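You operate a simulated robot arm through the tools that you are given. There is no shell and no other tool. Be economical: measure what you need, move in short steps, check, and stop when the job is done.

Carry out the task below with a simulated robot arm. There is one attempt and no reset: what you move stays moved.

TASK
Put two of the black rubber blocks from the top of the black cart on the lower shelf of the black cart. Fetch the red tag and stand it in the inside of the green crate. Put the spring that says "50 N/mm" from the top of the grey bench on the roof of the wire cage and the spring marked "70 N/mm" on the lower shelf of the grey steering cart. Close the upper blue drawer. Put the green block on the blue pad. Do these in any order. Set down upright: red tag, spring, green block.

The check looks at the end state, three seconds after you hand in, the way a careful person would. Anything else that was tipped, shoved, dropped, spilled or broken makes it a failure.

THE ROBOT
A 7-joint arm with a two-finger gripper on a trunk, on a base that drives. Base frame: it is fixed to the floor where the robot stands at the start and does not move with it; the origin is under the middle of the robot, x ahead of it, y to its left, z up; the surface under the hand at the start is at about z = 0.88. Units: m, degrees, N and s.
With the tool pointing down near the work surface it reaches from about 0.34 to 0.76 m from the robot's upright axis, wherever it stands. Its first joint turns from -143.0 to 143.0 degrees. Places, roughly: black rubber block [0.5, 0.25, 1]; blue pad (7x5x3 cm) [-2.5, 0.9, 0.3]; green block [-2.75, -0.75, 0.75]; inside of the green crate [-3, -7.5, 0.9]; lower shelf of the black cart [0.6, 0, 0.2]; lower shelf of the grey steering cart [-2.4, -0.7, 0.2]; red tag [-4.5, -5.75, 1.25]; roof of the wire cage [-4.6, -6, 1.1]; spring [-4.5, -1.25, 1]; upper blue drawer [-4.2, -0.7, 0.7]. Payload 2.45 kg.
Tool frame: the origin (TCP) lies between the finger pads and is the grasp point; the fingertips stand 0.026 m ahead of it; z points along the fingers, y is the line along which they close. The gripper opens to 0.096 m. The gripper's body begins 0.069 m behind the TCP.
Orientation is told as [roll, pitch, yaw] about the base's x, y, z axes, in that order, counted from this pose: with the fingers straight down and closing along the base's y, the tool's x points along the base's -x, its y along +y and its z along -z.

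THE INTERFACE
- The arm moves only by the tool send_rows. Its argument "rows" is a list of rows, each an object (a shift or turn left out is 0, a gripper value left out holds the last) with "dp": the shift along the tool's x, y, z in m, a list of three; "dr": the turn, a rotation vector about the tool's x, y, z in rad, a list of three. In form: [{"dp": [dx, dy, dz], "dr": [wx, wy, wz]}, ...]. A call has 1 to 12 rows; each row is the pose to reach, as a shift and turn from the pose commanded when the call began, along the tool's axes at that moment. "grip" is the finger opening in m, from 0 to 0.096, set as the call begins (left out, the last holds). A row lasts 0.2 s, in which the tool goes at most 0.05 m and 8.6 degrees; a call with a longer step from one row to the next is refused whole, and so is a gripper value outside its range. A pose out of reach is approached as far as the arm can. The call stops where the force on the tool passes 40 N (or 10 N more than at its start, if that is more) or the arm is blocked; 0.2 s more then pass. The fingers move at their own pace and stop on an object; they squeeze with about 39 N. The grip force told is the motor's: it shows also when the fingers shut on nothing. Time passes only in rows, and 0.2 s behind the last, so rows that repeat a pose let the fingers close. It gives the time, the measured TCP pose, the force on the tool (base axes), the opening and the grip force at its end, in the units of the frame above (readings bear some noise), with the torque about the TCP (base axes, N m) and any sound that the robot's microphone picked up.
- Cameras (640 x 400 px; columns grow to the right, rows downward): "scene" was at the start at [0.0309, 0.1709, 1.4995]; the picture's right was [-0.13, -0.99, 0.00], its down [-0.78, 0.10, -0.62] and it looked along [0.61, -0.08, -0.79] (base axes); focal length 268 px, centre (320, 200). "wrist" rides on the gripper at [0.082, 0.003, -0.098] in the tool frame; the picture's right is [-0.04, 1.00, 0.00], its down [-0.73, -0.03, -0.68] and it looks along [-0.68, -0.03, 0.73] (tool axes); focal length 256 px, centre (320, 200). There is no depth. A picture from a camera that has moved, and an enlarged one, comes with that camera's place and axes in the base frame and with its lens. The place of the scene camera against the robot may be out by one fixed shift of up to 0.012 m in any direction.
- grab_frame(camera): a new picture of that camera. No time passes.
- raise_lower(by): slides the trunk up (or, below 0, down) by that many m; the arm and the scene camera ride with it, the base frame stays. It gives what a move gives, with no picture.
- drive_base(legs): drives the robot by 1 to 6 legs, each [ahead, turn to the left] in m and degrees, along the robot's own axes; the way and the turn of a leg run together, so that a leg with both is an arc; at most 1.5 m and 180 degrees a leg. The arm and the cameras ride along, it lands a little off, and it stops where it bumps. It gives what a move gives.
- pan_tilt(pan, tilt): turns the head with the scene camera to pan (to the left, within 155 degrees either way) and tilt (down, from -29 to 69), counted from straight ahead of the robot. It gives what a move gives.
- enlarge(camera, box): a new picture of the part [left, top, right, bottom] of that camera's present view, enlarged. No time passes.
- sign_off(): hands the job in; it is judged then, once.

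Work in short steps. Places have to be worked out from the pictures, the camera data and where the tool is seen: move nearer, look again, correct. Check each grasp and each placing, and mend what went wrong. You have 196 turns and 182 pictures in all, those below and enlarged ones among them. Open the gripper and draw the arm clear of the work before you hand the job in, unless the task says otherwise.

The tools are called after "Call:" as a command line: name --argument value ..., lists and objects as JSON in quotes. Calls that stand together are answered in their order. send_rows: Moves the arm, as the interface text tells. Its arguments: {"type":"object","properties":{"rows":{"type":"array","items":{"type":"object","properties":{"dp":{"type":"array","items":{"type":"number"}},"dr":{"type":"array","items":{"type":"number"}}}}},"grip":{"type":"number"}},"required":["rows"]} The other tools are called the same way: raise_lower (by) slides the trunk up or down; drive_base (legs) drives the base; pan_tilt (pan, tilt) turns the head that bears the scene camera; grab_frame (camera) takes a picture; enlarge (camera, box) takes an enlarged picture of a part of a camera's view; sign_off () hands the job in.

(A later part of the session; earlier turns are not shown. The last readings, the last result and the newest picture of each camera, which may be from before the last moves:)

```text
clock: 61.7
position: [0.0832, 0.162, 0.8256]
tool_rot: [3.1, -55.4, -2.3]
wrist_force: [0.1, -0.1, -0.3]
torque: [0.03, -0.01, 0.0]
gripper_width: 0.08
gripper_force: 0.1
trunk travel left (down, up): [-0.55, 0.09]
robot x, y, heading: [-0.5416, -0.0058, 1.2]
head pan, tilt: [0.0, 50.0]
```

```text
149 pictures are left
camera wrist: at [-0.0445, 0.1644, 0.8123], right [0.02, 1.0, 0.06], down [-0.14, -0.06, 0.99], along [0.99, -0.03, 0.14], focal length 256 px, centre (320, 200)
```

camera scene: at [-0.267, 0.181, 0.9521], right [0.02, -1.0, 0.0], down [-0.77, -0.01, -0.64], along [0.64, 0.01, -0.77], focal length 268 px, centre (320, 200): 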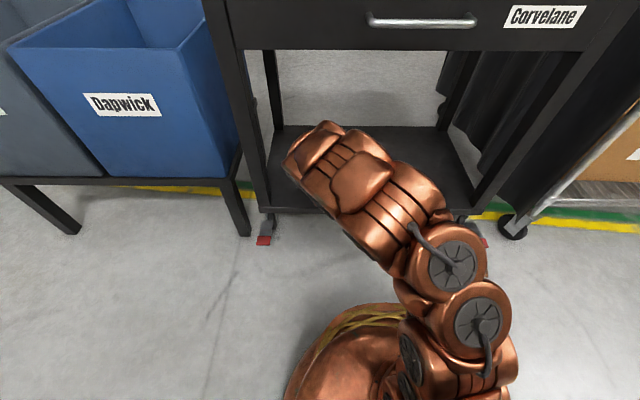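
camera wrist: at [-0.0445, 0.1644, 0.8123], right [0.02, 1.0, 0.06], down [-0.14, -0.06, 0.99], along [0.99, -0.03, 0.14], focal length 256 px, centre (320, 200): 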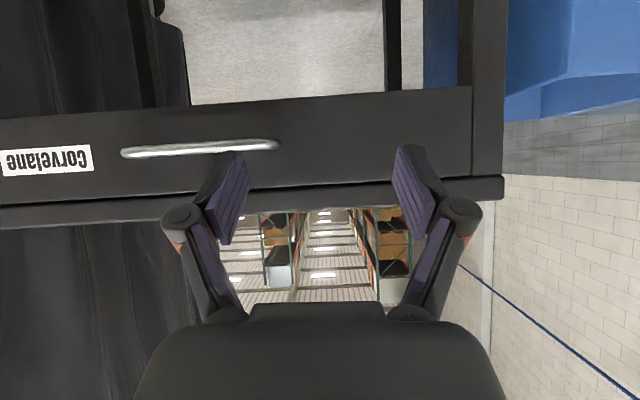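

Backed out cleanly. I'll raise the hand to about 1.10 and bring the tool back to vertical.

Call:
send_rows --rows '[{"dp": [-0.037, 0, -0.0255]}, {"dp": [-0.074, 0, -0.051]}, {"dp": [-0.111, 0, -0.0765]}, {"dp": [-0.148, 0, -0.102]}, {"dp": [-0.185, 0, -0.1275]}, {"dp": [-0.222, 0, -0.153]}, {"dp": [-0.222, 0, -0.153], "dr": [0, 0.14, 0]}, {"dp": [-0.222, 0, -0.153], "dr": [0, 0.28, 0]}, {"dp": [-0.222, 0, -0.153], "dr": [0, 0.42, 0]}, {"dp": [-0.222, 0, -0.153], "dr": [0, 0.56, 0]}, {"dp": [-0.222, 0, -0.153], "dr": [0, 0.7, 0]}, {"dp": [-0.222, 0, -0.153], "dr": [0, 0.84, 0]}]'

Call:
send_rows --rows '[{"dr": [0, 0.127, 0]}, {"dr": [0, 0.127, 0]}]'

Call:
drive_base --legs '[[0.45, 0]]'

Call:
grab_frame --camera "wrist"

Call:
grab_frame --camera "scene"

```text
clock: 64.3
position: [0.0809, 0.1536, 1.0942]
tool_rot: [1.7, -7.3, 0.1]
wrist_force: [0.1, 0.0, 0.0]
torque: [-0.02, -0.03, -0.03]
gripper_width: 0.0797
gripper_force: 0.1
trunk travel left (down, up): [-0.55, 0.09]
robot x, y, heading: [-0.5411, -0.0064, 1.3]
head pan, tilt: [0.0, 50.0]
```

```text
clock: 64.9
position: [0.0812, 0.1548, 1.0937]
tool_rot: [1.7, -0.2, 0.4]
wrist_force: [0.2, 1.0, -0.1]
torque: [0.0, 0.03, 0.01]
gripper_width: 0.0798
gripper_force: 0.0
trunk travel left (down, up): [-0.55, 0.09]
robot x, y, heading: [-0.5463, -0.0041, 1.1]
head pan, tilt: [0.0, 50.0]
```

```text
clock: 67.7
position: [0.5347, 0.1601, 1.0929]
tool_rot: [1.9, -0.2, 0.3]
wrist_force: [-0.4, 0.7, 0.4]
torque: [0.0, -0.01, -0.01]
gripper_width: 0.0802
gripper_force: 0.0
trunk travel left (down, up): [-0.55, 0.09]
robot x, y, heading: [-0.0906, 0.0033, 0.8]
head pan, tilt: [0.0, 50.0]
```

```text
148 pictures are left
camera wrist: at [0.4537, 0.1606, 1.1913], right [0.04, 1.0, 0.03], down [0.73, -0.05, 0.68], along [0.68, 0.0, -0.73], focal length 256 px, centre (320, 200)
```

wrist: 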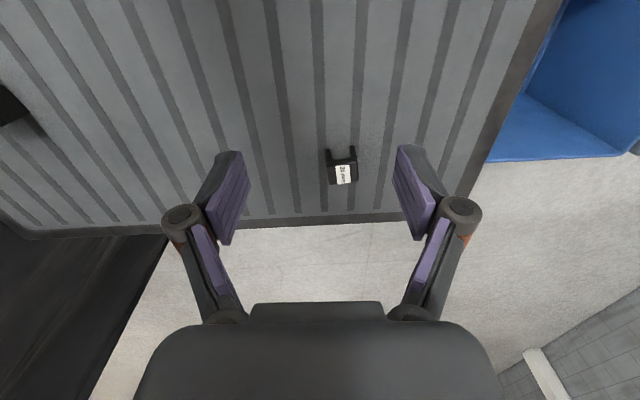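

```text
147 pictures are left
camera scene: at [-0.0604, 0.1849, 1.5021], right [0.02, -1.0, 0.0], down [-0.77, -0.01, -0.64], along [0.64, 0.01, -0.77], focal length 268 px, centre (320, 200)
```

scene: 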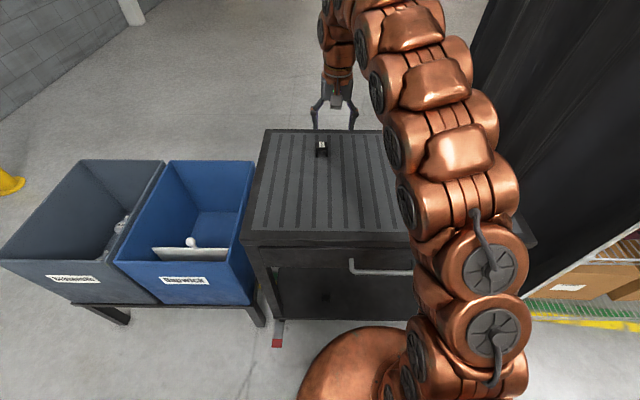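

The second block (24 mm) looks to be at (0.66, 0.193). I'll drive forward 0.09 m, move above it and look.

Call:
drive_base --legs '[[0.09, 0]]'

Call:
send_rows --rows '[{"dp": [-0.01, 0.01, 0.027]}, {"dp": [-0.02, 0.02, 0.054]}, {"dp": [-0.03, 0.03, 0.08]}, {"dp": [-0.03, 0.03, 0.08]}]'

Call:
grab_frame --camera "wrist"

```text
clock: 68.8
position: [0.6252, 0.1639, 1.0932]
tool_rot: [1.8, -0.1, 0.2]
wrist_force: [-0.4, -0.9, 0.2]
torque: [-0.01, 0.0, -0.03]
gripper_width: 0.0799
gripper_force: 0.1
trunk travel left (down, up): [-0.55, 0.09]
robot x, y, heading: [-0.0023, 0.0069, 0.8]
head pan, tilt: [0.0, 50.0]
```

```text
clock: 69.8
position: [0.6541, 0.196, 1.0131]
tool_rot: [1.8, -0.1, 0.2]
wrist_force: [0.0, -0.7, 0.8]
torque: [-0.01, -0.04, 0.03]
gripper_width: 0.0799
gripper_force: 0.1
trunk travel left (down, up): [-0.55, 0.09]
robot x, y, heading: [0.0002, 0.0067, 1.0]
head pan, tilt: [0.0, 50.0]
```

```text
146 pictures are left
camera wrist: at [0.5731, 0.1958, 1.1118], right [0.04, 1.0, 0.03], down [0.73, -0.05, 0.68], along [0.68, 0.0, -0.73], focal length 256 px, centre (320, 200)
```

wrist: 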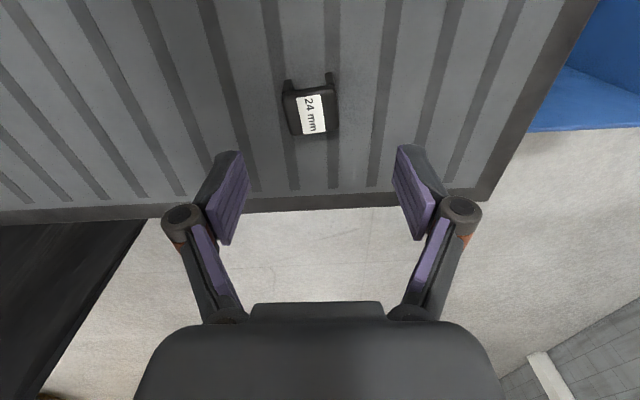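

The block's top is centred at (0.658, 0.193) and yawed about +8°. I'll align, descend to z≈0.911 and close fully.

Call:
send_rows --rows '[{"dp": [-0.004, -0.003, 0.03], "dr": [0, 0, -0.14]}, {"dp": [-0.004, -0.003, 0.07], "dr": [0, 0, -0.14]}, {"dp": [-0.004, -0.003, 0.095], "dr": [0, 0, -0.14]}, {"dp": [-0.004, -0.003, 0.102], "dr": [0, 0, -0.14]}, {"dp": [-0.004, -0.003, 0.102], "dr": [0, 0, -0.14]}]'

Call:
send_rows --rows '[{"dp": [0, 0, 0]}, {"dp": [0, 0, 0]}, {"dp": [0, 0, 0]}, {"dp": [0, 0, 0]}, {"dp": [0, 0, 0]}]' --grip 0

Call:
send_rows --rows '[{"dp": [0, 0, -0.01]}, {"dp": [0, 0, -0.02]}, {"dp": [0, 0, -0.04]}, {"dp": [0, 0, -0.06]}, {"dp": [0, 0, -0.06]}]'

Call:
grab_frame --camera "wrist"

```text
clock: 71.0
position: [0.6588, 0.1952, 0.912]
tool_rot: [1.6, -0.4, 8.2]
wrist_force: [0.0, 0.4, -0.7]
torque: [-0.04, 0.02, -0.03]
gripper_width: 0.0796
gripper_force: 0.1
trunk travel left (down, up): [-0.55, 0.09]
robot x, y, heading: [0.0009, 0.0032, 1.1]
head pan, tilt: [0.0, 50.0]
```

```text
clock: 72.2
position: [0.6582, 0.1939, 0.9118]
tool_rot: [1.7, -0.4, 8.2]
wrist_force: [1.6, -1.2, 4.1]
torque: [-0.15, 0.0, -0.02]
gripper_width: 0.041
gripper_force: 39.3
trunk travel left (down, up): [-0.55, 0.09]
robot x, y, heading: [-0.0001, 0.0078, 0.9]
head pan, tilt: [0.0, 50.0]
```

```text
clock: 73.3
position: [0.659, 0.1941, 0.9711]
tool_rot: [1.7, -0.3, 8.2]
wrist_force: [-0.8, -0.5, -1.0]
torque: [0.0, 0.02, -0.01]
gripper_width: 0.0413
gripper_force: 38.9
trunk travel left (down, up): [-0.55, 0.09]
robot x, y, heading: [-0.0047, 0.0075, 1.2]
head pan, tilt: [0.0, 50.0]
```

```text
145 pictures are left
camera wrist: at [0.5784, 0.1819, 1.0691], right [-0.1, 0.99, 0.03], down [0.73, 0.06, 0.68], along [0.68, 0.09, -0.73], focal length 256 px, centre (320, 200)
```

wrist: 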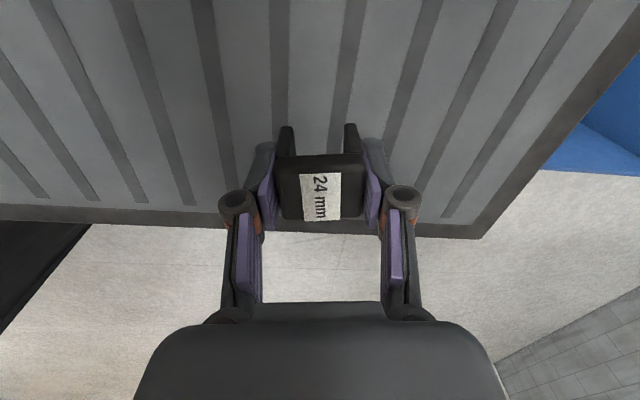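

Held. Reverse 0.55 m, then pitch the tool forward 55°, shift to y≈0.03, and lower the trunk.

Call:
drive_base --legs '[[-0.55, 0]]'

Call:
send_rows --rows '[{"dr": [0.03, 0, 0.14]}, {"dr": [0.03, 0, 0.14]}]'

Call:
send_rows --rows '[{"dp": [0, -0.025, 0], "dr": [0, -0.14, 0]}, {"dp": [0, -0.05, 0], "dr": [0, -0.28, 0]}, {"dp": [0, -0.075, 0], "dr": [0, -0.42, 0]}, {"dp": [0, -0.1, 0], "dr": [0, -0.56, 0]}, {"dp": [0, -0.125, 0], "dr": [0, -0.7, 0]}, {"dp": [0, -0.15, 0], "dr": [0, -0.84, 0]}, {"dp": [0, -0.16, 0], "dr": [0, -0.96, 0]}, {"dp": [0, -0.16, 0], "dr": [0, -0.96, 0]}]'

Call:
raise_lower --by -0.4

Call:
raise_lower --by -0.15

Call:
grab_frame --camera "wrist"

Call:
grab_frame --camera "scene"

```text
clock: 76.5
position: [0.1085, 0.1837, 0.972]
tool_rot: [1.6, -0.3, 8.2]
wrist_force: [-0.8, -0.1, -0.8]
torque: [0.02, -0.04, 0.0]
gripper_width: 0.0408
gripper_force: 38.5
trunk travel left (down, up): [-0.55, 0.09]
robot x, y, heading: [-0.5526, -0.0074, 0.7]
head pan, tilt: [0.0, 50.0]
```

```text
clock: 77.1
position: [0.1098, 0.1841, 0.9711]
tool_rot: [0.0, -0.2, 0.1]
wrist_force: [1.1, 0.0, 0.4]
torque: [0.03, 0.05, -0.02]
gripper_width: 0.0412
gripper_force: 38.9
trunk travel left (down, up): [-0.55, 0.09]
robot x, y, heading: [-0.55, -0.0027, 0.9]
head pan, tilt: [0.0, 50.0]
```

```text
clock: 78.9
position: [0.1096, 0.0243, 0.9718]
tool_rot: [0.0, -55.3, 0.1]
wrist_force: [-0.2, -0.4, -0.3]
torque: [-0.02, -0.01, 0.01]
gripper_width: 0.0412
gripper_force: 39.4
trunk travel left (down, up): [-0.55, 0.09]
robot x, y, heading: [-0.5461, -0.0081, 0.8]
head pan, tilt: [0.0, 50.0]
```

```text
clock: 82.8
position: [0.1083, 0.0238, 0.5714]
tool_rot: [0.1, -55.2, 0.1]
wrist_force: [0.6, 0.7, -0.1]
torque: [0.01, 0.02, -0.01]
gripper_width: 0.0411
gripper_force: 38.6
trunk travel left (down, up): [-0.15, 0.49]
robot x, y, heading: [-0.5481, -0.0039, 1.0]
head pan, tilt: [0.0, 50.0]
```

```text
clock: 84.5
position: [0.1091, 0.0243, 0.4214]
tool_rot: [0.1, -55.1, 0.0]
wrist_force: [-0.8, -0.7, -0.4]
torque: [0.03, -0.03, 0.0]
gripper_width: 0.041
gripper_force: 38.9
trunk travel left (down, up): [0.0, 0.64]
robot x, y, heading: [-0.5486, -0.0064, 0.8]
head pan, tilt: [0.0, 50.0]
```

```text
144 pictures are left
camera wrist: at [-0.0175, 0.0265, 0.4109], right [0.02, 1.0, 0.03], down [-0.14, -0.03, 0.99], along [0.99, -0.02, 0.14], focal length 256 px, centre (320, 200)
```

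wrist: 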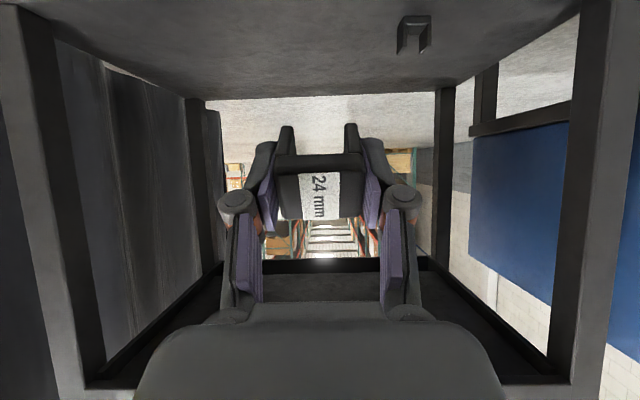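

```text
143 pictures are left
camera scene: at [-0.5206, 0.177, 0.9521], right [0.02, -1.0, 0.0], down [-0.77, -0.01, -0.64], along [0.64, 0.01, -0.77], focal length 268 px, centre (320, 200)
```

scene: 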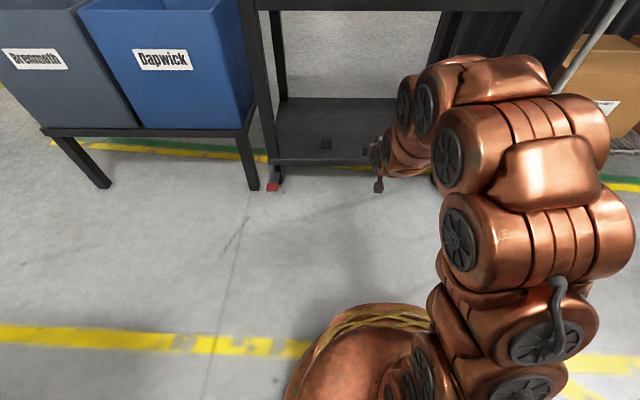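

The first block sits well on the shelf. The elbow sticks out to the right in this pose, so I'll shift the tool left to y≈0.075 before driving in and check again.

Call:
send_rows --rows '[{"dp": [0, 0.025, 0]}, {"dp": [0, 0.05, 0]}, {"dp": [0, 0.05, 0]}]'

Call:
drive_base --legs '[[0.15, 0]]'

Call:
grab_frame --camera "scene"

```text
clock: 85.3
position: [0.1087, 0.0747, 0.4214]
tool_rot: [0.0, -55.2, 0.2]
wrist_force: [-0.8, 0.3, -1.2]
torque: [-0.01, 0.01, -0.02]
gripper_width: 0.0412
gripper_force: 38.6
trunk travel left (down, up): [0.0, 0.64]
robot x, y, heading: [-0.5547, -0.0028, 0.8]
head pan, tilt: [0.0, 50.0]
```

```text
clock: 86.7
position: [0.2594, 0.0781, 0.4216]
tool_rot: [0.1, -55.2, 0.2]
wrist_force: [0.4, -0.1, -0.4]
torque: [0.03, 0.04, 0.02]
gripper_width: 0.0408
gripper_force: 38.9
trunk travel left (down, up): [0.0, 0.64]
robot x, y, heading: [-0.4012, 0.0005, 0.9]
head pan, tilt: [0.0, 50.0]
```

```text
142 pictures are left
camera scene: at [-0.3704, 0.1796, 0.9521], right [0.02, -1.0, 0.0], down [-0.77, -0.01, -0.64], along [0.64, 0.01, -0.77], focal length 268 px, centre (320, 200)
```

scene: 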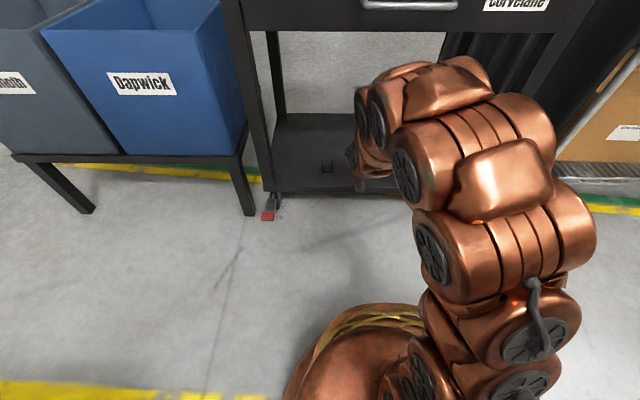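

I'll drive in 5 cm more, then extend forward 8 cm and down 14 cm with the arm.

Call:
drive_base --legs '[[0.05, 0]]'

Call:
send_rows --rows '[{"dp": [0.0138, 0, 0.0292]}, {"dp": [0.0275, 0, 0.0584]}, {"dp": [0.0413, 0, 0.0876]}, {"dp": [0.055, 0, 0.1168]}, {"dp": [0.0688, 0, 0.146]}, {"dp": [0.0688, 0, 0.146]}]'

Call:
grab_frame --camera "wrist"

Call:
grab_frame --camera "scene"

```text
clock: 87.6
position: [0.3097, 0.0794, 0.4212]
tool_rot: [0.0, -55.2, 0.2]
wrist_force: [0.1, 0.8, -0.7]
torque: [0.01, 0.03, 0.0]
gripper_width: 0.0408
gripper_force: 38.5
trunk travel left (down, up): [0.0, 0.64]
robot x, y, heading: [-0.3486, -0.0004, 1.3]
head pan, tilt: [0.0, 50.0]
```

```text
clock: 89.0
position: [0.3908, 0.0788, 0.282]
tool_rot: [0.1, -55.2, 0.1]
wrist_force: [-0.5, 0.8, -0.4]
torque: [-0.01, 0.01, 0.03]
gripper_width: 0.0406
gripper_force: 39.1
trunk travel left (down, up): [0.0, 0.64]
robot x, y, heading: [-0.3471, -0.0012, 1.0]
head pan, tilt: [0.0, 50.0]
```

```text
141 pictures are left
camera wrist: at [0.2641, 0.0815, 0.2716], right [0.02, 1.0, 0.03], down [-0.14, -0.03, 0.99], along [0.99, -0.02, 0.14], focal length 256 px, centre (320, 200)
```

wrist: 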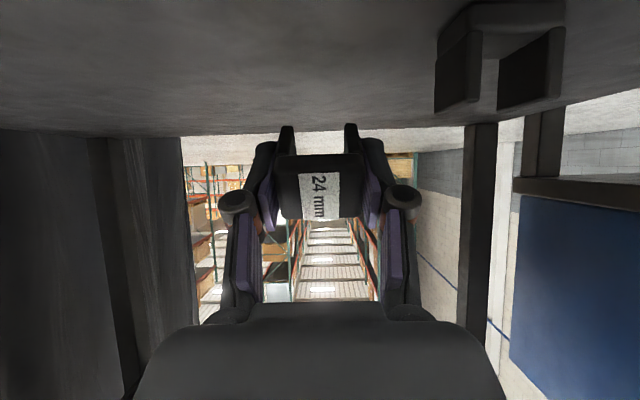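

```text
140 pictures are left
camera scene: at [-0.3199, 0.1805, 0.9521], right [0.02, -1.0, 0.0], down [-0.77, -0.01, -0.64], along [0.64, 0.01, -0.77], focal length 268 px, centre (320, 200)
```

scene: 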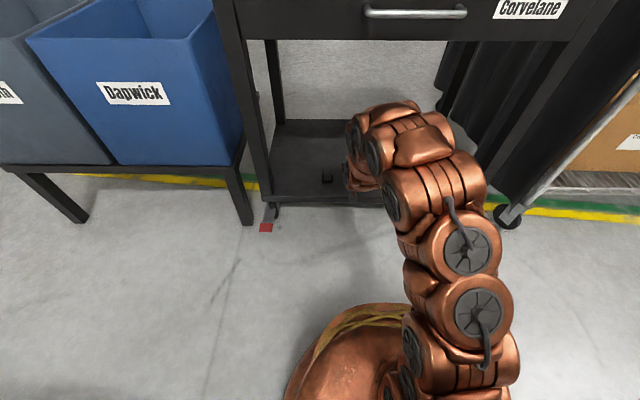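

I'll lower to z≈0.242, then step down to contact.

Call:
send_rows --rows '[{"dp": [0.0164, 0, 0.0115]}, {"dp": [0.0328, 0, 0.023]}, {"dp": [0.0361, 0, 0.0253]}, {"dp": [0.0386, 0, 0.027]}, {"dp": [0.041, 0, 0.0287]}, {"dp": [0.0435, 0, 0.0305]}]'

Call:
grab_frame --camera "wrist"

```text
clock: 90.2
position: [0.3916, 0.0793, 0.2382]
tool_rot: [0.2, -55.7, 0.0]
wrist_force: [-14.1, -0.9, 21.3]
torque: [-0.12, 0.09, -0.04]
gripper_width: 0.0406
gripper_force: 39.4
trunk travel left (down, up): [0.0, 0.64]
robot x, y, heading: [-0.3514, 0.0004, 0.8]
head pan, tilt: [0.0, 50.0]
stopped in row 5: the force on the tool passed its limit at 43 N (the readings are from after the stop); the commanded pose is now the measured one
```

```text
139 pictures are left
camera wrist: at [0.2647, 0.082, 0.2258], right [0.02, 1.0, 0.04], down [-0.15, -0.03, 0.99], along [0.99, -0.02, 0.15], focal length 256 px, centre (320, 200)
```

wrist: 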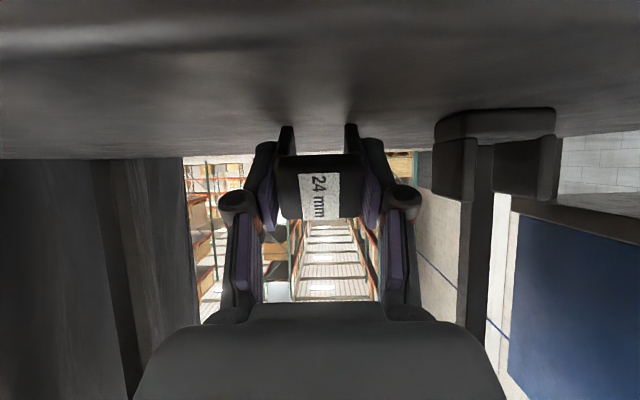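

Contact again. I'll ease up and release, opening to 7 cm.

Call:
send_rows --rows '[{"dp": [-0.0016, 0, -0.0011]}, {"dp": [-0.0016, 0, -0.0011]}]'

Call:
send_rows --rows '[{"dp": [0, 0, 0]}, {"dp": [0, 0, 0]}, {"dp": [0, 0, 0]}, {"dp": [0, 0, 0]}]' --grip 0.07

Call:
grab_frame --camera "wrist"

```text
clock: 90.8
position: [0.3901, 0.0797, 0.2376]
tool_rot: [0.3, -55.6, 0.1]
wrist_force: [2.6, -1.1, 8.9]
torque: [-0.03, -0.2, 0.02]
gripper_width: 0.0409
gripper_force: 38.7
trunk travel left (down, up): [0.0, 0.64]
robot x, y, heading: [-0.35, -0.0036, 0.9]
head pan, tilt: [0.0, 50.0]
```

```text
clock: 91.8
position: [0.3905, 0.0794, 0.2364]
tool_rot: [0.2, -55.5, 0.1]
wrist_force: [-0.1, 0.6, 0.5]
torque: [0.01, 0.02, 0.0]
gripper_width: 0.07
gripper_force: 0.0
trunk travel left (down, up): [0.0, 0.64]
robot x, y, heading: [-0.3532, -0.0029, 1.0]
head pan, tilt: [0.0, 50.0]
```

```text
138 pictures are left
camera wrist: at [0.2646, 0.0821, 0.226], right [0.02, 1.0, 0.03], down [-0.14, -0.03, 0.99], along [0.99, -0.02, 0.14], focal length 256 px, centre (320, 200)
```

wrist: 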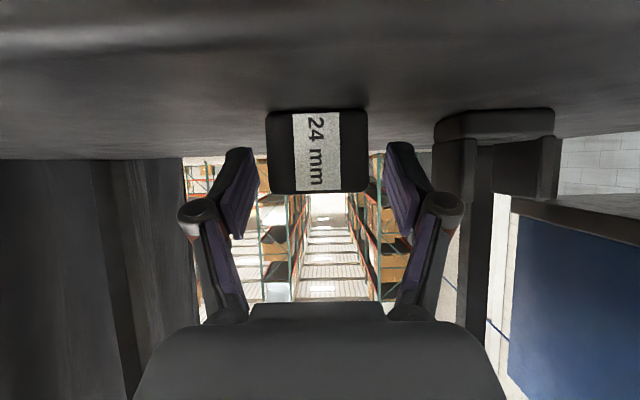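

Both blocks rest on the lower shelf. I'll back out, raise the trunk and look toward the blue cart.

Call:
send_rows --rows '[{"dp": [-0.008, 0, -0.006]}, {"dp": [0.008, 0, -0.04]}, {"dp": [0.01, 0, -0.08]}, {"dp": [0.01, 0, -0.08]}]'

Call:
drive_base --legs '[[-0.15, 0]]'

Call:
raise_lower --by 0.4

Call:
send_rows --rows '[{"dp": [-0.02, 0, -0.045]}, {"dp": [-0.04, 0, -0.09]}, {"dp": [-0.06, 0, -0.135]}, {"dp": [-0.06, 0, -0.135], "dr": [0, 0.14, 0]}, {"dp": [-0.06, 0, -0.135], "dr": [0, 0.28, 0]}, {"dp": [-0.06, 0, -0.135], "dr": [0, 0.42, 0]}, {"dp": [-0.06, 0, -0.135], "dr": [0, 0.56, 0]}]'

Call:
pan_tilt --pan 150 --tilt 40

Call:
grab_frame --camera "scene"

```text
clock: 92.8
position: [0.3192, 0.0787, 0.2751]
tool_rot: [0.1, -55.6, 0.1]
wrist_force: [0.2, 0.4, -0.3]
torque: [0.02, 0.01, -0.01]
gripper_width: 0.0701
gripper_force: 0.0
trunk travel left (down, up): [0.0, 0.64]
robot x, y, heading: [-0.3501, 0.0012, 1.3]
head pan, tilt: [0.0, 50.0]
```

```text
clock: 94.2
position: [0.1661, 0.0736, 0.2739]
tool_rot: [0.2, -55.5, -0.1]
wrist_force: [0.6, -0.1, 0.1]
torque: [-0.01, 0.02, -0.01]
gripper_width: 0.07
gripper_force: 0.1
trunk travel left (down, up): [0.0, 0.64]
robot x, y, heading: [-0.5041, -0.0032, 0.7]
head pan, tilt: [0.0, 50.0]
```

```text
clock: 98.0
position: [0.1673, 0.0725, 0.6743]
tool_rot: [0.2, -55.5, -0.1]
wrist_force: [0.9, -0.3, -0.5]
torque: [0.02, -0.02, -0.02]
gripper_width: 0.0701
gripper_force: 0.0
trunk travel left (down, up): [-0.4, 0.24]
robot x, y, heading: [-0.5064, -0.0048, 0.8]
head pan, tilt: [0.0, 50.0]
```

```text
clock: 99.6
position: [0.0904, 0.073, 0.7996]
tool_rot: [0.1, -23.2, 0.0]
wrist_force: [0.6, -0.3, 0.9]
torque: [0.01, 0.03, 0.01]
gripper_width: 0.0701
gripper_force: 0.0
out of reach, approached as far as the arm can: row 3
trunk travel left (down, up): [-0.4, 0.24]
robot x, y, heading: [-0.5044, -0.0036, 0.9]
head pan, tilt: [0.0, 50.0]
```

```text
clock: 102.0
position: [0.0898, 0.0734, 0.8]
tool_rot: [0.0, -23.5, -0.2]
wrist_force: [0.3, 0.2, 0.6]
torque: [-0.03, -0.03, 0.0]
gripper_width: 0.0701
gripper_force: 0.0
trunk travel left (down, up): [-0.4, 0.24]
robot x, y, heading: [-0.5003, -0.0037, 0.7]
head pan, tilt: [150.0, 40.0]
```

```text
137 pictures are left
camera scene: at [-0.6236, 0.2183, 1.3663], right [0.49, 0.87, 0.0], down [0.56, -0.31, -0.77], along [-0.67, 0.37, -0.64], focal length 268 px, centre (320, 200)
```

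scene: 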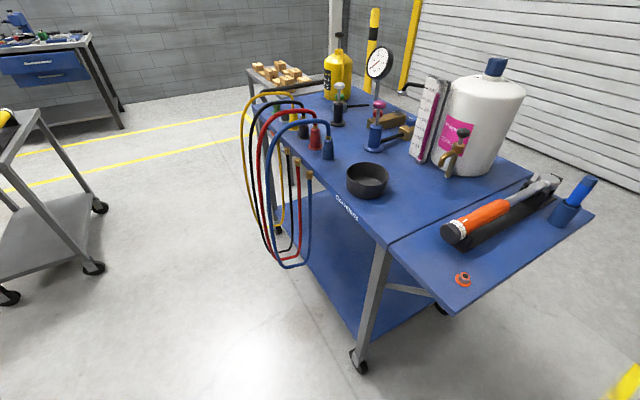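

The blue pad must be on the cart with the yellow cubes, behind the blue cart. I'll look at the right and rear-right before planning a turn.

Call:
pan_tilt --pan -95 --tilt 35

Call:
grab_frame --camera "scene"

Call:
pan_tilt --pan -155 --tilt 35

Call:
grab_frame --camera "scene"

```text
clock: 105.4
position: [0.091, 0.0744, 0.7999]
tool_rot: [0.1, -23.5, -0.1]
wrist_force: [-0.5, -0.1, 0.3]
torque: [0.01, -0.01, 0.01]
gripper_width: 0.0697
gripper_force: 0.0
trunk travel left (down, up): [-0.4, 0.24]
robot x, y, heading: [-0.506, -0.0025, 0.9]
head pan, tilt: [-95.0, 35.0]
```

```text
136 pictures are left
camera scene: at [-0.5558, 0.089, 1.3738], right [-1.0, 0.07, 0.0], down [0.04, 0.57, -0.82], along [-0.06, -0.82, -0.57], focal length 268 px, centre (320, 200)
```

scene: 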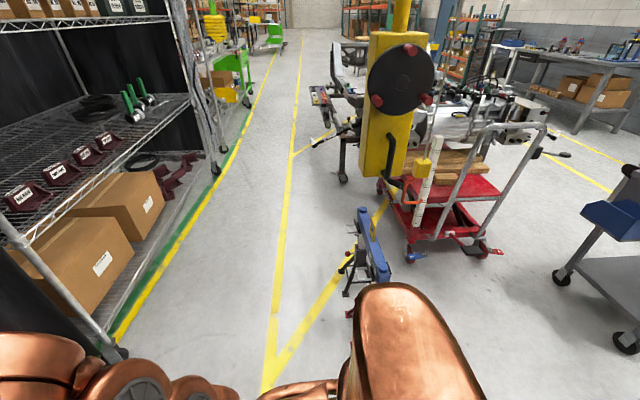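

```text
clock: 106.7
position: [0.0906, 0.0729, 0.8005]
tool_rot: [0.1, -23.6, 0.0]
wrist_force: [0.2, 0.5, -0.8]
torque: [-0.01, -0.02, -0.02]
gripper_width: 0.0701
gripper_force: 0.0
trunk travel left (down, up): [-0.4, 0.24]
robot x, y, heading: [-0.5059, -0.0022, 0.7]
head pan, tilt: [-154.7, 35.0]
```

```text
135 pictures are left
camera scene: at [-0.6284, 0.138, 1.3738], right [-0.44, 0.9, 0.0], down [0.51, 0.25, -0.82], along [-0.74, -0.36, -0.57], focal length 268 px, centre (320, 200)
```

scene: 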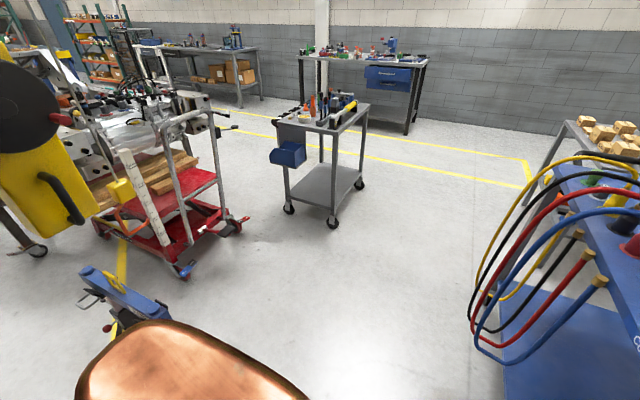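

I have a rough map now: steering cart at x -2.2…-2.8, y -0.5…-0.92, bench behind it at x≈-4.2, cube cart near (-2.5, 0.9). I'll tuck the arm in, raise the trunk and turn in place to the right, where there's most room.

Call:
raise_lower --by 0.24

Call:
send_rows --rows '[{"dp": [0.033, 0, -0.025], "dr": [0, 0.1, 0]}, {"dp": [0.065, 0, -0.05], "dr": [0, 0.2, 0]}, {"dp": [0.098, 0, -0.075], "dr": [0, 0.3, 0]}, {"dp": [0.13, 0, -0.1], "dr": [0, 0.41, 0]}, {"dp": [0.163, 0, -0.126], "dr": [0, 0.41, 0]}, {"dp": [0.163, 0, -0.126], "dr": [0, 0.41, 0]}]'

Call:
pan_tilt --pan 0 --tilt 50

Call:
grab_frame --camera "scene"

```text
clock: 109.2
position: [0.0901, 0.0729, 1.0394]
tool_rot: [0.2, -23.4, 0.0]
wrist_force: [-0.1, 0.6, -1.0]
torque: [0.05, -0.01, 0.0]
gripper_width: 0.0698
gripper_force: 0.0
trunk travel left (down, up): [-0.64, 0.0]
robot x, y, heading: [-0.5031, -0.0031, 0.6]
head pan, tilt: [-154.7, 35.0]
```

```text
clock: 110.6
position: [-0.1086, 0.0715, 1.091]
tool_rot: [0.1, 0.1, -0.1]
wrist_force: [0.6, 0.3, 0.5]
torque: [-0.03, -0.01, -0.02]
gripper_width: 0.0699
gripper_force: 0.0
trunk travel left (down, up): [-0.64, 0.0]
robot x, y, heading: [-0.5064, -0.0044, 0.7]
head pan, tilt: [-154.7, 35.0]
```

```text
clock: 113.0
position: [-0.1078, 0.0718, 1.0898]
tool_rot: [0.1, 0.0, 0.0]
wrist_force: [0.0, 0.0, -1.0]
torque: [0.05, 0.0, -0.02]
gripper_width: 0.0699
gripper_force: 0.0
trunk travel left (down, up): [-0.64, 0.0]
robot x, y, heading: [-0.5052, -0.0039, 0.9]
head pan, tilt: [0.0, 50.0]
```

```text
134 pictures are left
camera scene: at [-0.4725, 0.178, 1.5921], right [0.01, -1.0, 0.0], down [-0.77, -0.01, -0.64], along [0.64, 0.01, -0.77], focal length 268 px, centre (320, 200)
```

scene: 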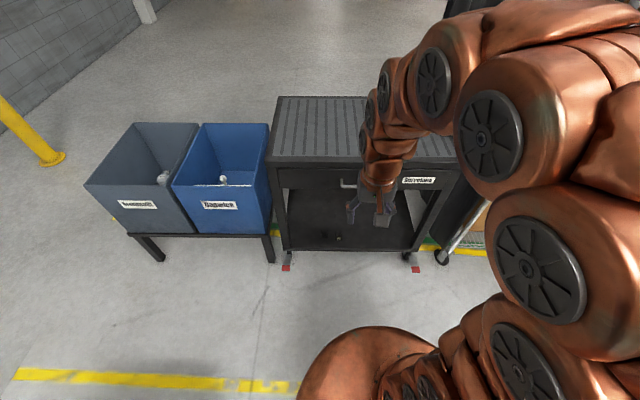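

The elbow reaches about 0.75 m out but stays above 1.1 m, clear of everything nearby. I'll turn right 179° in two legs.

Call:
drive_base --legs '[[0, -90], [0, -91]]'

Call:
pan_tilt --pan 0 --tilt 25

Call:
grab_frame --camera "scene"

Call:
pan_tilt --pan 40 --tilt 30

Call:
grab_frame --camera "scene"

```text
clock: 121.1
position: [-0.9006, -0.0647, 1.09]
tool_rot: [0.2, 0.2, 178.1]
wrist_force: [0.3, 0.7, -0.6]
torque: [0.01, -0.02, 0.03]
gripper_width: 0.0699
gripper_force: 0.0
trunk travel left (down, up): [-0.64, 0.0]
robot x, y, heading: [-0.5063, -0.0026, 178.8]
head pan, tilt: [0.0, 50.0]
```

```text
clock: 122.0
position: [-0.9015, -0.0642, 1.0911]
tool_rot: [0.0, 0.1, 178.1]
wrist_force: [-0.8, 0.4, -0.2]
torque: [-0.01, 0.01, 0.02]
gripper_width: 0.0698
gripper_force: 0.1
trunk travel left (down, up): [-0.64, 0.0]
robot x, y, heading: [-0.5033, -0.0043, 178.8]
head pan, tilt: [0.0, 25.0]
```

```text
133 pictures are left
camera scene: at [-0.5424, -0.1854, 1.6295], right [0.02, 1.0, 0.0], down [0.42, -0.01, -0.91], along [-0.91, 0.02, -0.42], focal length 268 px, centre (320, 200)
```

scene: 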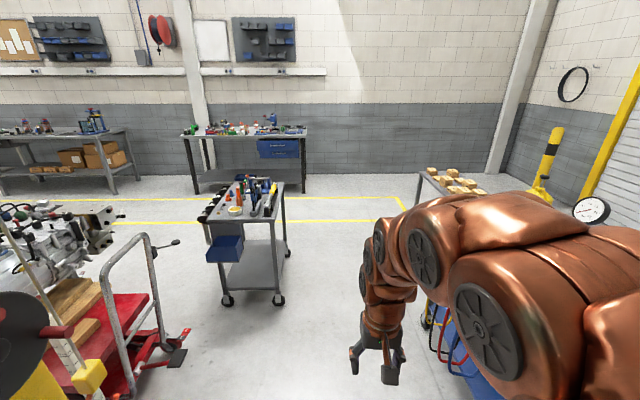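

```text
clock: 123.1
position: [-0.901, -0.0642, 1.0909]
tool_rot: [0.1, 0.2, 178.1]
wrist_force: [0.5, 0.6, 0.2]
torque: [0.03, 0.02, -0.04]
gripper_width: 0.0699
gripper_force: 0.1
trunk travel left (down, up): [-0.64, 0.0]
robot x, y, heading: [-0.5038, -0.002, 178.9]
head pan, tilt: [40.0, 30.0]
```

```text
132 pictures are left
camera scene: at [-0.5208, -0.2439, 1.6216], right [-0.63, 0.78, 0.0], down [0.39, 0.31, -0.87], along [-0.67, -0.54, -0.5], focal length 268 px, centre (320, 200)
```

scene: 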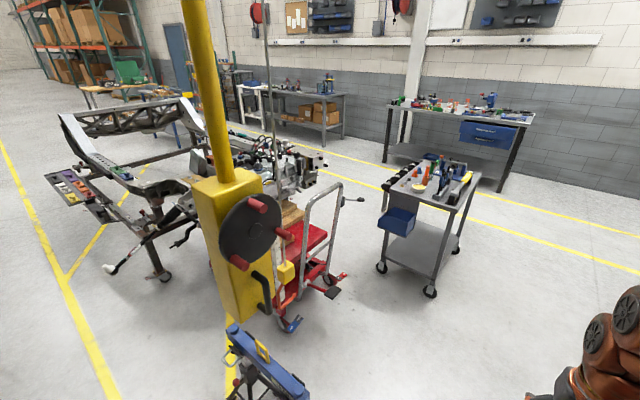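

I'm facing the steering cart and the bench now. I'll enlarge the steering-cart top and the bench from here.

Call:
enlarge --camera "scene" --box '[360, 140, 490, 221]'

Call:
enlarge --camera "scene" --box '[375, 70, 551, 180]'

```text
4.92 times, centred on (425, 180) of scene
camera zoom: at [-0.5208, -0.2439, 1.6216], right [-0.63, 0.78, 0.0], down [0.39, 0.31, -0.87], along [-0.67, -0.54, -0.5], focal length 1320 px, centre (-197, 296)
```

zoom: 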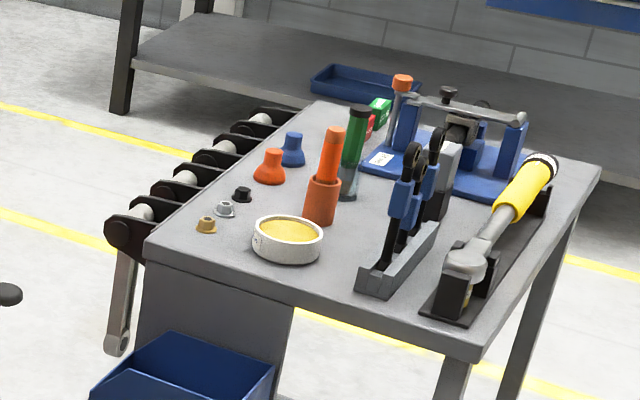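

```text
3.64 times, centred on (463, 125) of scene
camera zoom: at [-0.5208, -0.2439, 1.6216], right [-0.63, 0.78, 0.0], down [0.39, 0.31, -0.87], along [-0.67, -0.54, -0.5], focal length 975 px, centre (-200, 473)
```

zoom: 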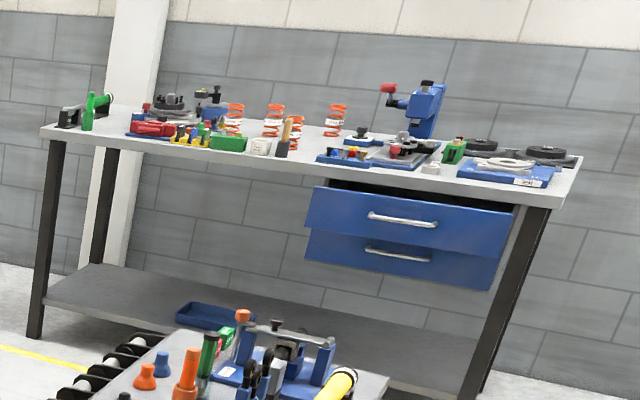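

The green block is at the far end of the steering-cart top, the springs are on the bench, and the upper blue drawer stands ajar. I'll drive up the aisle toward (-1.9, -0.04).

Call:
drive_base --legs '[[0, 3], [1.35, 0]]'

Call:
pan_tilt --pan -50 --tilt 40

Call:
grab_frame --camera "scene"

Call:
pan_tilt --pan 40 --tilt 40

Call:
grab_frame --camera "scene"

```text
clock: 130.2
position: [-2.2424, -0.1406, 1.0904]
tool_rot: [0.1, 0.0, -178.3]
wrist_force: [1.0, 0.9, 0.1]
torque: [-0.01, 0.01, 0.03]
gripper_width: 0.0699
gripper_force: 0.1
trunk travel left (down, up): [-0.64, 0.0]
robot x, y, heading: [-1.8485, -0.0558, -177.4]
head pan, tilt: [40.0, 30.0]
```

```text
clock: 131.9
position: [-2.2424, -0.1403, 1.0914]
tool_rot: [0.2, 0.0, -178.4]
wrist_force: [-0.8, -0.2, 0.1]
torque: [0.0, -0.02, 0.02]
gripper_width: 0.0699
gripper_force: 0.1
trunk travel left (down, up): [-0.64, 0.0]
robot x, y, heading: [-1.8507, -0.051, -177.3]
head pan, tilt: [-50.0, 40.0]
```

```text
129 pictures are left
camera scene: at [-1.8433, -0.1726, 1.6063], right [0.74, 0.68, 0.0], down [0.43, -0.47, -0.77], along [-0.52, 0.56, -0.64], focal length 268 px, centre (320, 200)
```

scene: 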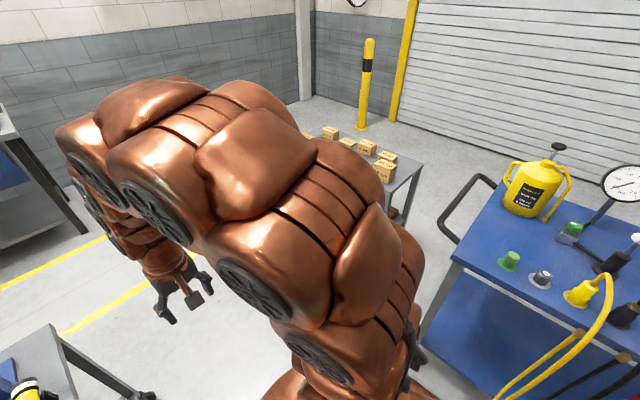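

```text
clock: 133.5
position: [-2.2426, -0.1412, 1.0906]
tool_rot: [0.1, 0.0, -178.4]
wrist_force: [0.6, 1.0, -0.1]
torque: [0.01, 0.0, -0.04]
gripper_width: 0.0698
gripper_force: 0.0
trunk travel left (down, up): [-0.64, 0.0]
robot x, y, heading: [-1.8511, -0.0512, -177.5]
head pan, tilt: [40.0, 40.0]
```

```text
128 pictures are left
camera scene: at [-1.8485, -0.2926, 1.6063], right [-0.68, 0.74, 0.0], down [0.47, 0.43, -0.77], along [-0.56, -0.52, -0.64], focal length 268 px, centre (320, 200)
```

scene: 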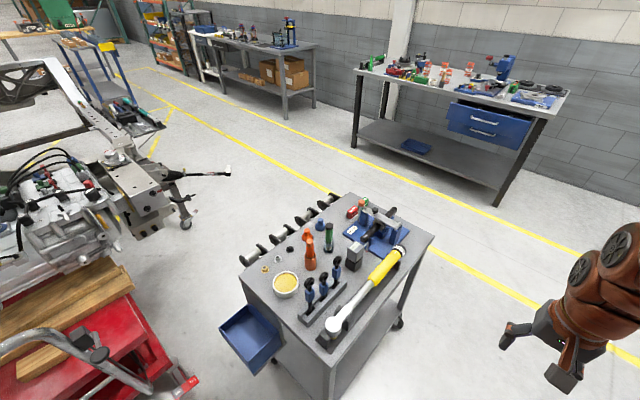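

The steering cart is well in view. I'll enlarge its top to locate the green block.

Call:
enlarge --camera "scene" --box '[300, 180, 440, 267]'

```text
4.57 times, centred on (370, 224) of scene
camera zoom: at [-1.8485, -0.2926, 1.6063], right [-0.68, 0.74, 0.0], down [0.47, 0.43, -0.77], along [-0.56, -0.52, -0.64], focal length 1226 px, centre (91, 93)
```

zoom: 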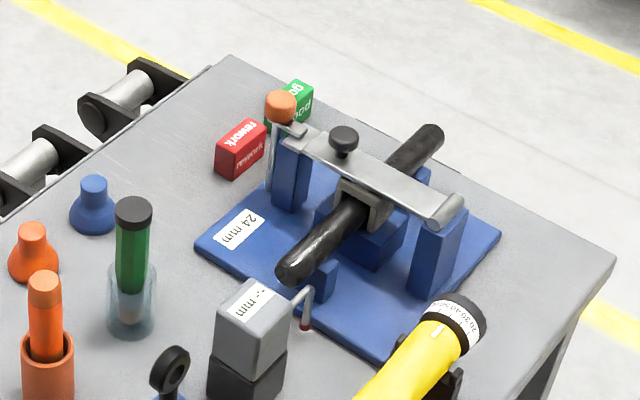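

The green "good" block looks to be at (-2.73, -0.81) on the cart top, with the red "rework" block 8 cm to its +x side. The far end of the cart is the best side, so I'll drive on to x≈-3.4 along y≈0.

Call:
drive_base --legs '[[0, -4], [1.5, 0]]'

Call:
pan_tilt --pan 130 --tilt 40

Call:
grab_frame --camera "scene"

Call:
pan_tilt --pan -130 --tilt 40

Call:
grab_frame --camera "scene"

Call:
pan_tilt --pan 50 --tilt 25

Call:
grab_frame --camera "scene"

```text
clock: 141.5
position: [-3.7733, -0.1095, 1.0898]
tool_rot: [0.1, 0.1, 179.5]
wrist_force: [0.4, 0.6, 0.0]
torque: [-0.02, 0.03, -0.03]
gripper_width: 0.07
gripper_force: 0.0
trunk travel left (down, up): [-0.64, 0.0]
robot x, y, heading: [-3.3801, -0.0409, -179.6]
head pan, tilt: [40.0, 40.0]
```

```text
clock: 143.2
position: [-3.7735, -0.1109, 1.0909]
tool_rot: [0.1, 0.1, 179.5]
wrist_force: [0.1, 0.1, -0.5]
torque: [-0.01, 0.0, -0.01]
gripper_width: 0.0699
gripper_force: 0.0
trunk travel left (down, up): [-0.64, 0.0]
robot x, y, heading: [-3.3802, -0.0379, -179.5]
head pan, tilt: [130.0, 40.0]
```

```text
126 pictures are left
camera scene: at [-3.2654, -0.2874, 1.6063], right [-0.76, -0.65, 0.0], down [-0.42, 0.49, -0.77], along [0.5, -0.58, -0.64], focal length 268 px, centre (320, 200)
```

scene: 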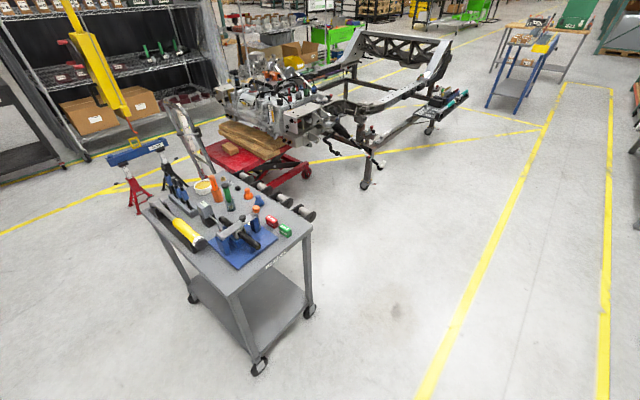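

```text
clock: 146.8
position: [-3.7747, -0.1103, 1.0915]
tool_rot: [0.1, 0.1, 179.5]
wrist_force: [0.1, -0.5, -0.1]
torque: [-0.02, 0.01, -0.03]
gripper_width: 0.0701
gripper_force: 0.1
trunk travel left (down, up): [-0.64, 0.0]
robot x, y, heading: [-3.3779, -0.0373, -179.8]
head pan, tilt: [-130.0, 40.0]
```

```text
125 pictures are left
camera scene: at [-3.266, -0.1571, 1.6063], right [0.77, -0.64, 0.0], down [-0.41, -0.49, -0.77], along [0.49, 0.59, -0.64], focal length 268 px, centre (320, 200)
```

scene: 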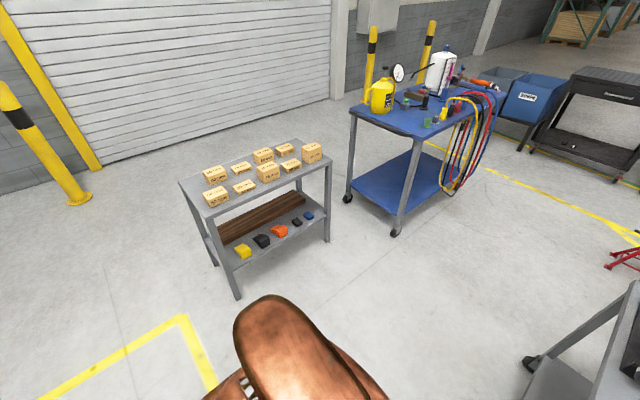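

```text
clock: 149.5
position: [-3.774, -0.1098, 1.0892]
tool_rot: [0.2, 0.0, 179.5]
wrist_force: [0.5, -0.7, -0.3]
torque: [0.04, 0.01, 0.0]
gripper_width: 0.0702
gripper_force: 0.0
trunk travel left (down, up): [-0.64, 0.0]
robot x, y, heading: [-3.3764, -0.0431, -179.9]
head pan, tilt: [50.0, 25.0]
```

```text
124 pictures are left
camera scene: at [-3.3792, -0.2934, 1.6296], right [-0.77, 0.64, 0.0], down [0.27, 0.33, -0.91], along [-0.58, -0.7, -0.42], focal length 268 px, centre (320, 200)
```

scene: 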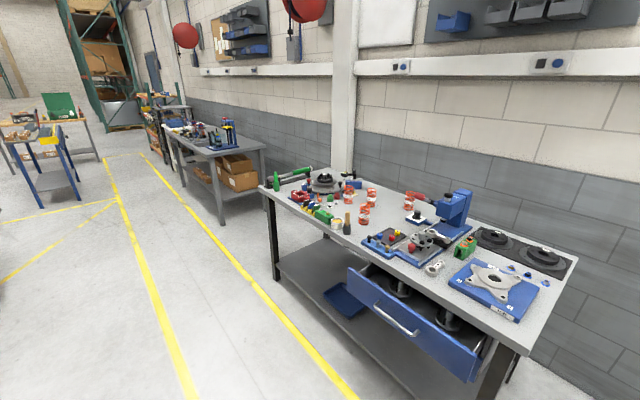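

The blue pad is at the right end of the row on the cube cart's lower shelf, around (-2.45, 0.95), near the front edge. First the green block: I'll drive to about (-3.37, -0.8) and turn to face the cart's end.

Call:
drive_base --legs '[[0, 90], [0.76, 0], [0, 90]]'

Call:
pan_tilt --pan 0 --tilt 45

Call:
grab_frame --camera "scene"

Call:
grab_frame --camera "wrist"

```text
clock: 161.3
position: [-2.9743, -0.7374, 1.0907]
tool_rot: [0.1, 0.0, -0.1]
wrist_force: [0.4, -0.2, 0.5]
torque: [0.03, 0.03, 0.01]
gripper_width: 0.07
gripper_force: 0.1
trunk travel left (down, up): [-0.64, 0.0]
robot x, y, heading: [-3.3724, -0.8112, 0.6]
head pan, tilt: [50.0, 25.0]
```

```text
clock: 162.5
position: [-2.9762, -0.7381, 1.0906]
tool_rot: [0.1, 0.1, -0.1]
wrist_force: [0.0, -0.4, 0.1]
torque: [-0.03, 0.03, -0.02]
gripper_width: 0.0697
gripper_force: 0.0
trunk travel left (down, up): [-0.64, 0.0]
robot x, y, heading: [-3.3704, -0.8121, 0.6]
head pan, tilt: [0.0, 45.0]
```

```text
123 pictures are left
camera scene: at [-3.3345, -0.6298, 1.599], right [0.01, -1.0, 0.0], down [-0.71, -0.01, -0.71], along [0.71, 0.01, -0.71], focal length 268 px, centre (320, 200)
```

scene: 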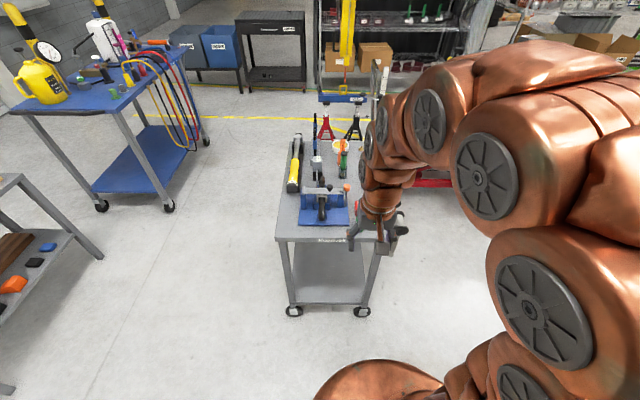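

```text
122 pictures are left
camera wrist: at [-3.0554, -0.7349, 1.1888], right [0.04, 1.0, 0.0], down [0.73, -0.03, 0.68], along [0.68, -0.03, -0.73], focal length 256 px, centre (320, 200)
```

wrist: 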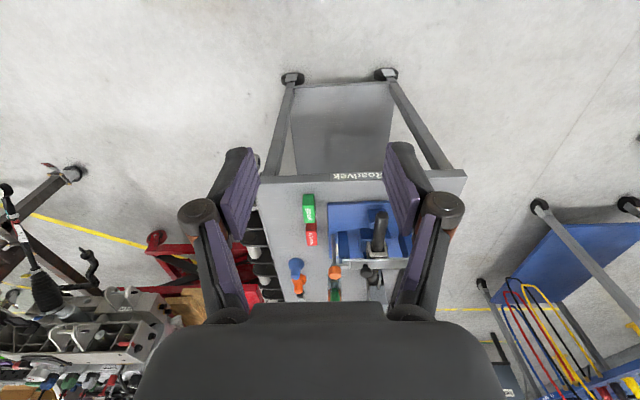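

Triangulating both views puts the green block near (-2.66, -0.776, 0.80), so the cart top is at about 0.78. I'll zoom in from the wrist.

Call:
enlarge --camera "wrist" --box '[250, 160, 410, 260]'

```text
4.00 times, centred on (330, 210) of wrist
camera zoom: at [-3.0554, -0.7349, 1.1888], right [0.04, 1.0, 0.0], down [0.73, -0.03, 0.68], along [0.68, -0.03, -0.73], focal length 1024 px, centre (280, 160)
```

zoom: 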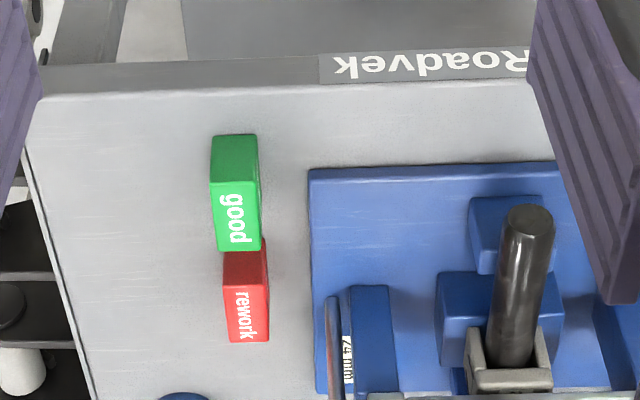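

The block is about 2.6 × 3.9 × 4.5 cm, centred at (-2.673, -0.774). I'll pitch the tool 45° forward, move near it and lower the trunk.

Call:
send_rows --rows '[{"dp": [-0.02, -0.006, 0], "dr": [0, -0.131, 0]}, {"dp": [-0.04, -0.012, 0], "dr": [0, -0.262, 0]}, {"dp": [-0.06, -0.018, 0], "dr": [0, -0.393, 0]}, {"dp": [-0.08, -0.024, 0], "dr": [0, -0.524, 0]}, {"dp": [-0.1, -0.03, 0], "dr": [0, -0.655, 0]}, {"dp": [-0.12, -0.036, 0], "dr": [0, -0.785, 0]}, {"dp": [-0.12, -0.036, 0], "dr": [0, -0.785, 0]}]' --grip 0.055

Call:
raise_lower --by -0.18

Call:
grab_frame --camera "wrist"

```text
clock: 164.1
position: [-2.8402, -0.7733, 1.097]
tool_rot: [0.1, -44.7, -0.3]
wrist_force: [0.4, 0.3, -0.5]
torque: [-0.02, 0.01, 0.0]
gripper_width: 0.055
gripper_force: 0.1
out of reach, approached as far as the arm can: row 6, 7
trunk travel left (down, up): [-0.64, 0.0]
robot x, y, heading: [-3.372, -0.8101, 0.7]
head pan, tilt: [0.0, 45.0]
```

```text
clock: 166.1
position: [-2.8405, -0.7727, 0.9165]
tool_rot: [0.1, -44.8, -0.2]
wrist_force: [0.3, 0.4, 0.5]
torque: [0.03, 0.0, 0.01]
gripper_width: 0.0551
gripper_force: 0.1
trunk travel left (down, up): [-0.46, 0.18]
robot x, y, heading: [-3.3704, -0.8091, 0.6]
head pan, tilt: [0.0, 45.0]
```

```text
120 pictures are left
camera wrist: at [-2.9667, -0.769, 0.9301], right [0.03, 1.0, 0.03], down [0.04, -0.03, 1.0], along [1.0, -0.03, -0.04], focal length 256 px, centre (320, 200)
```

wrist: 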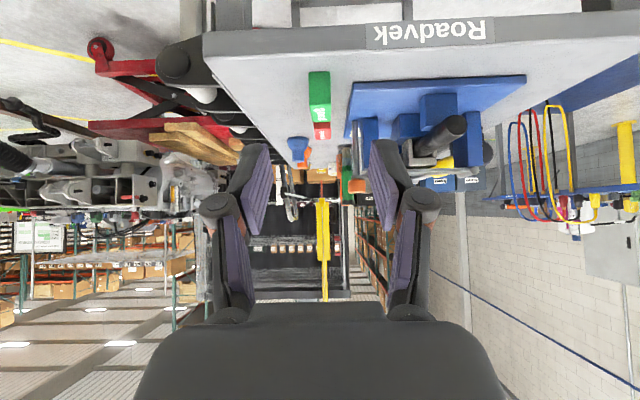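

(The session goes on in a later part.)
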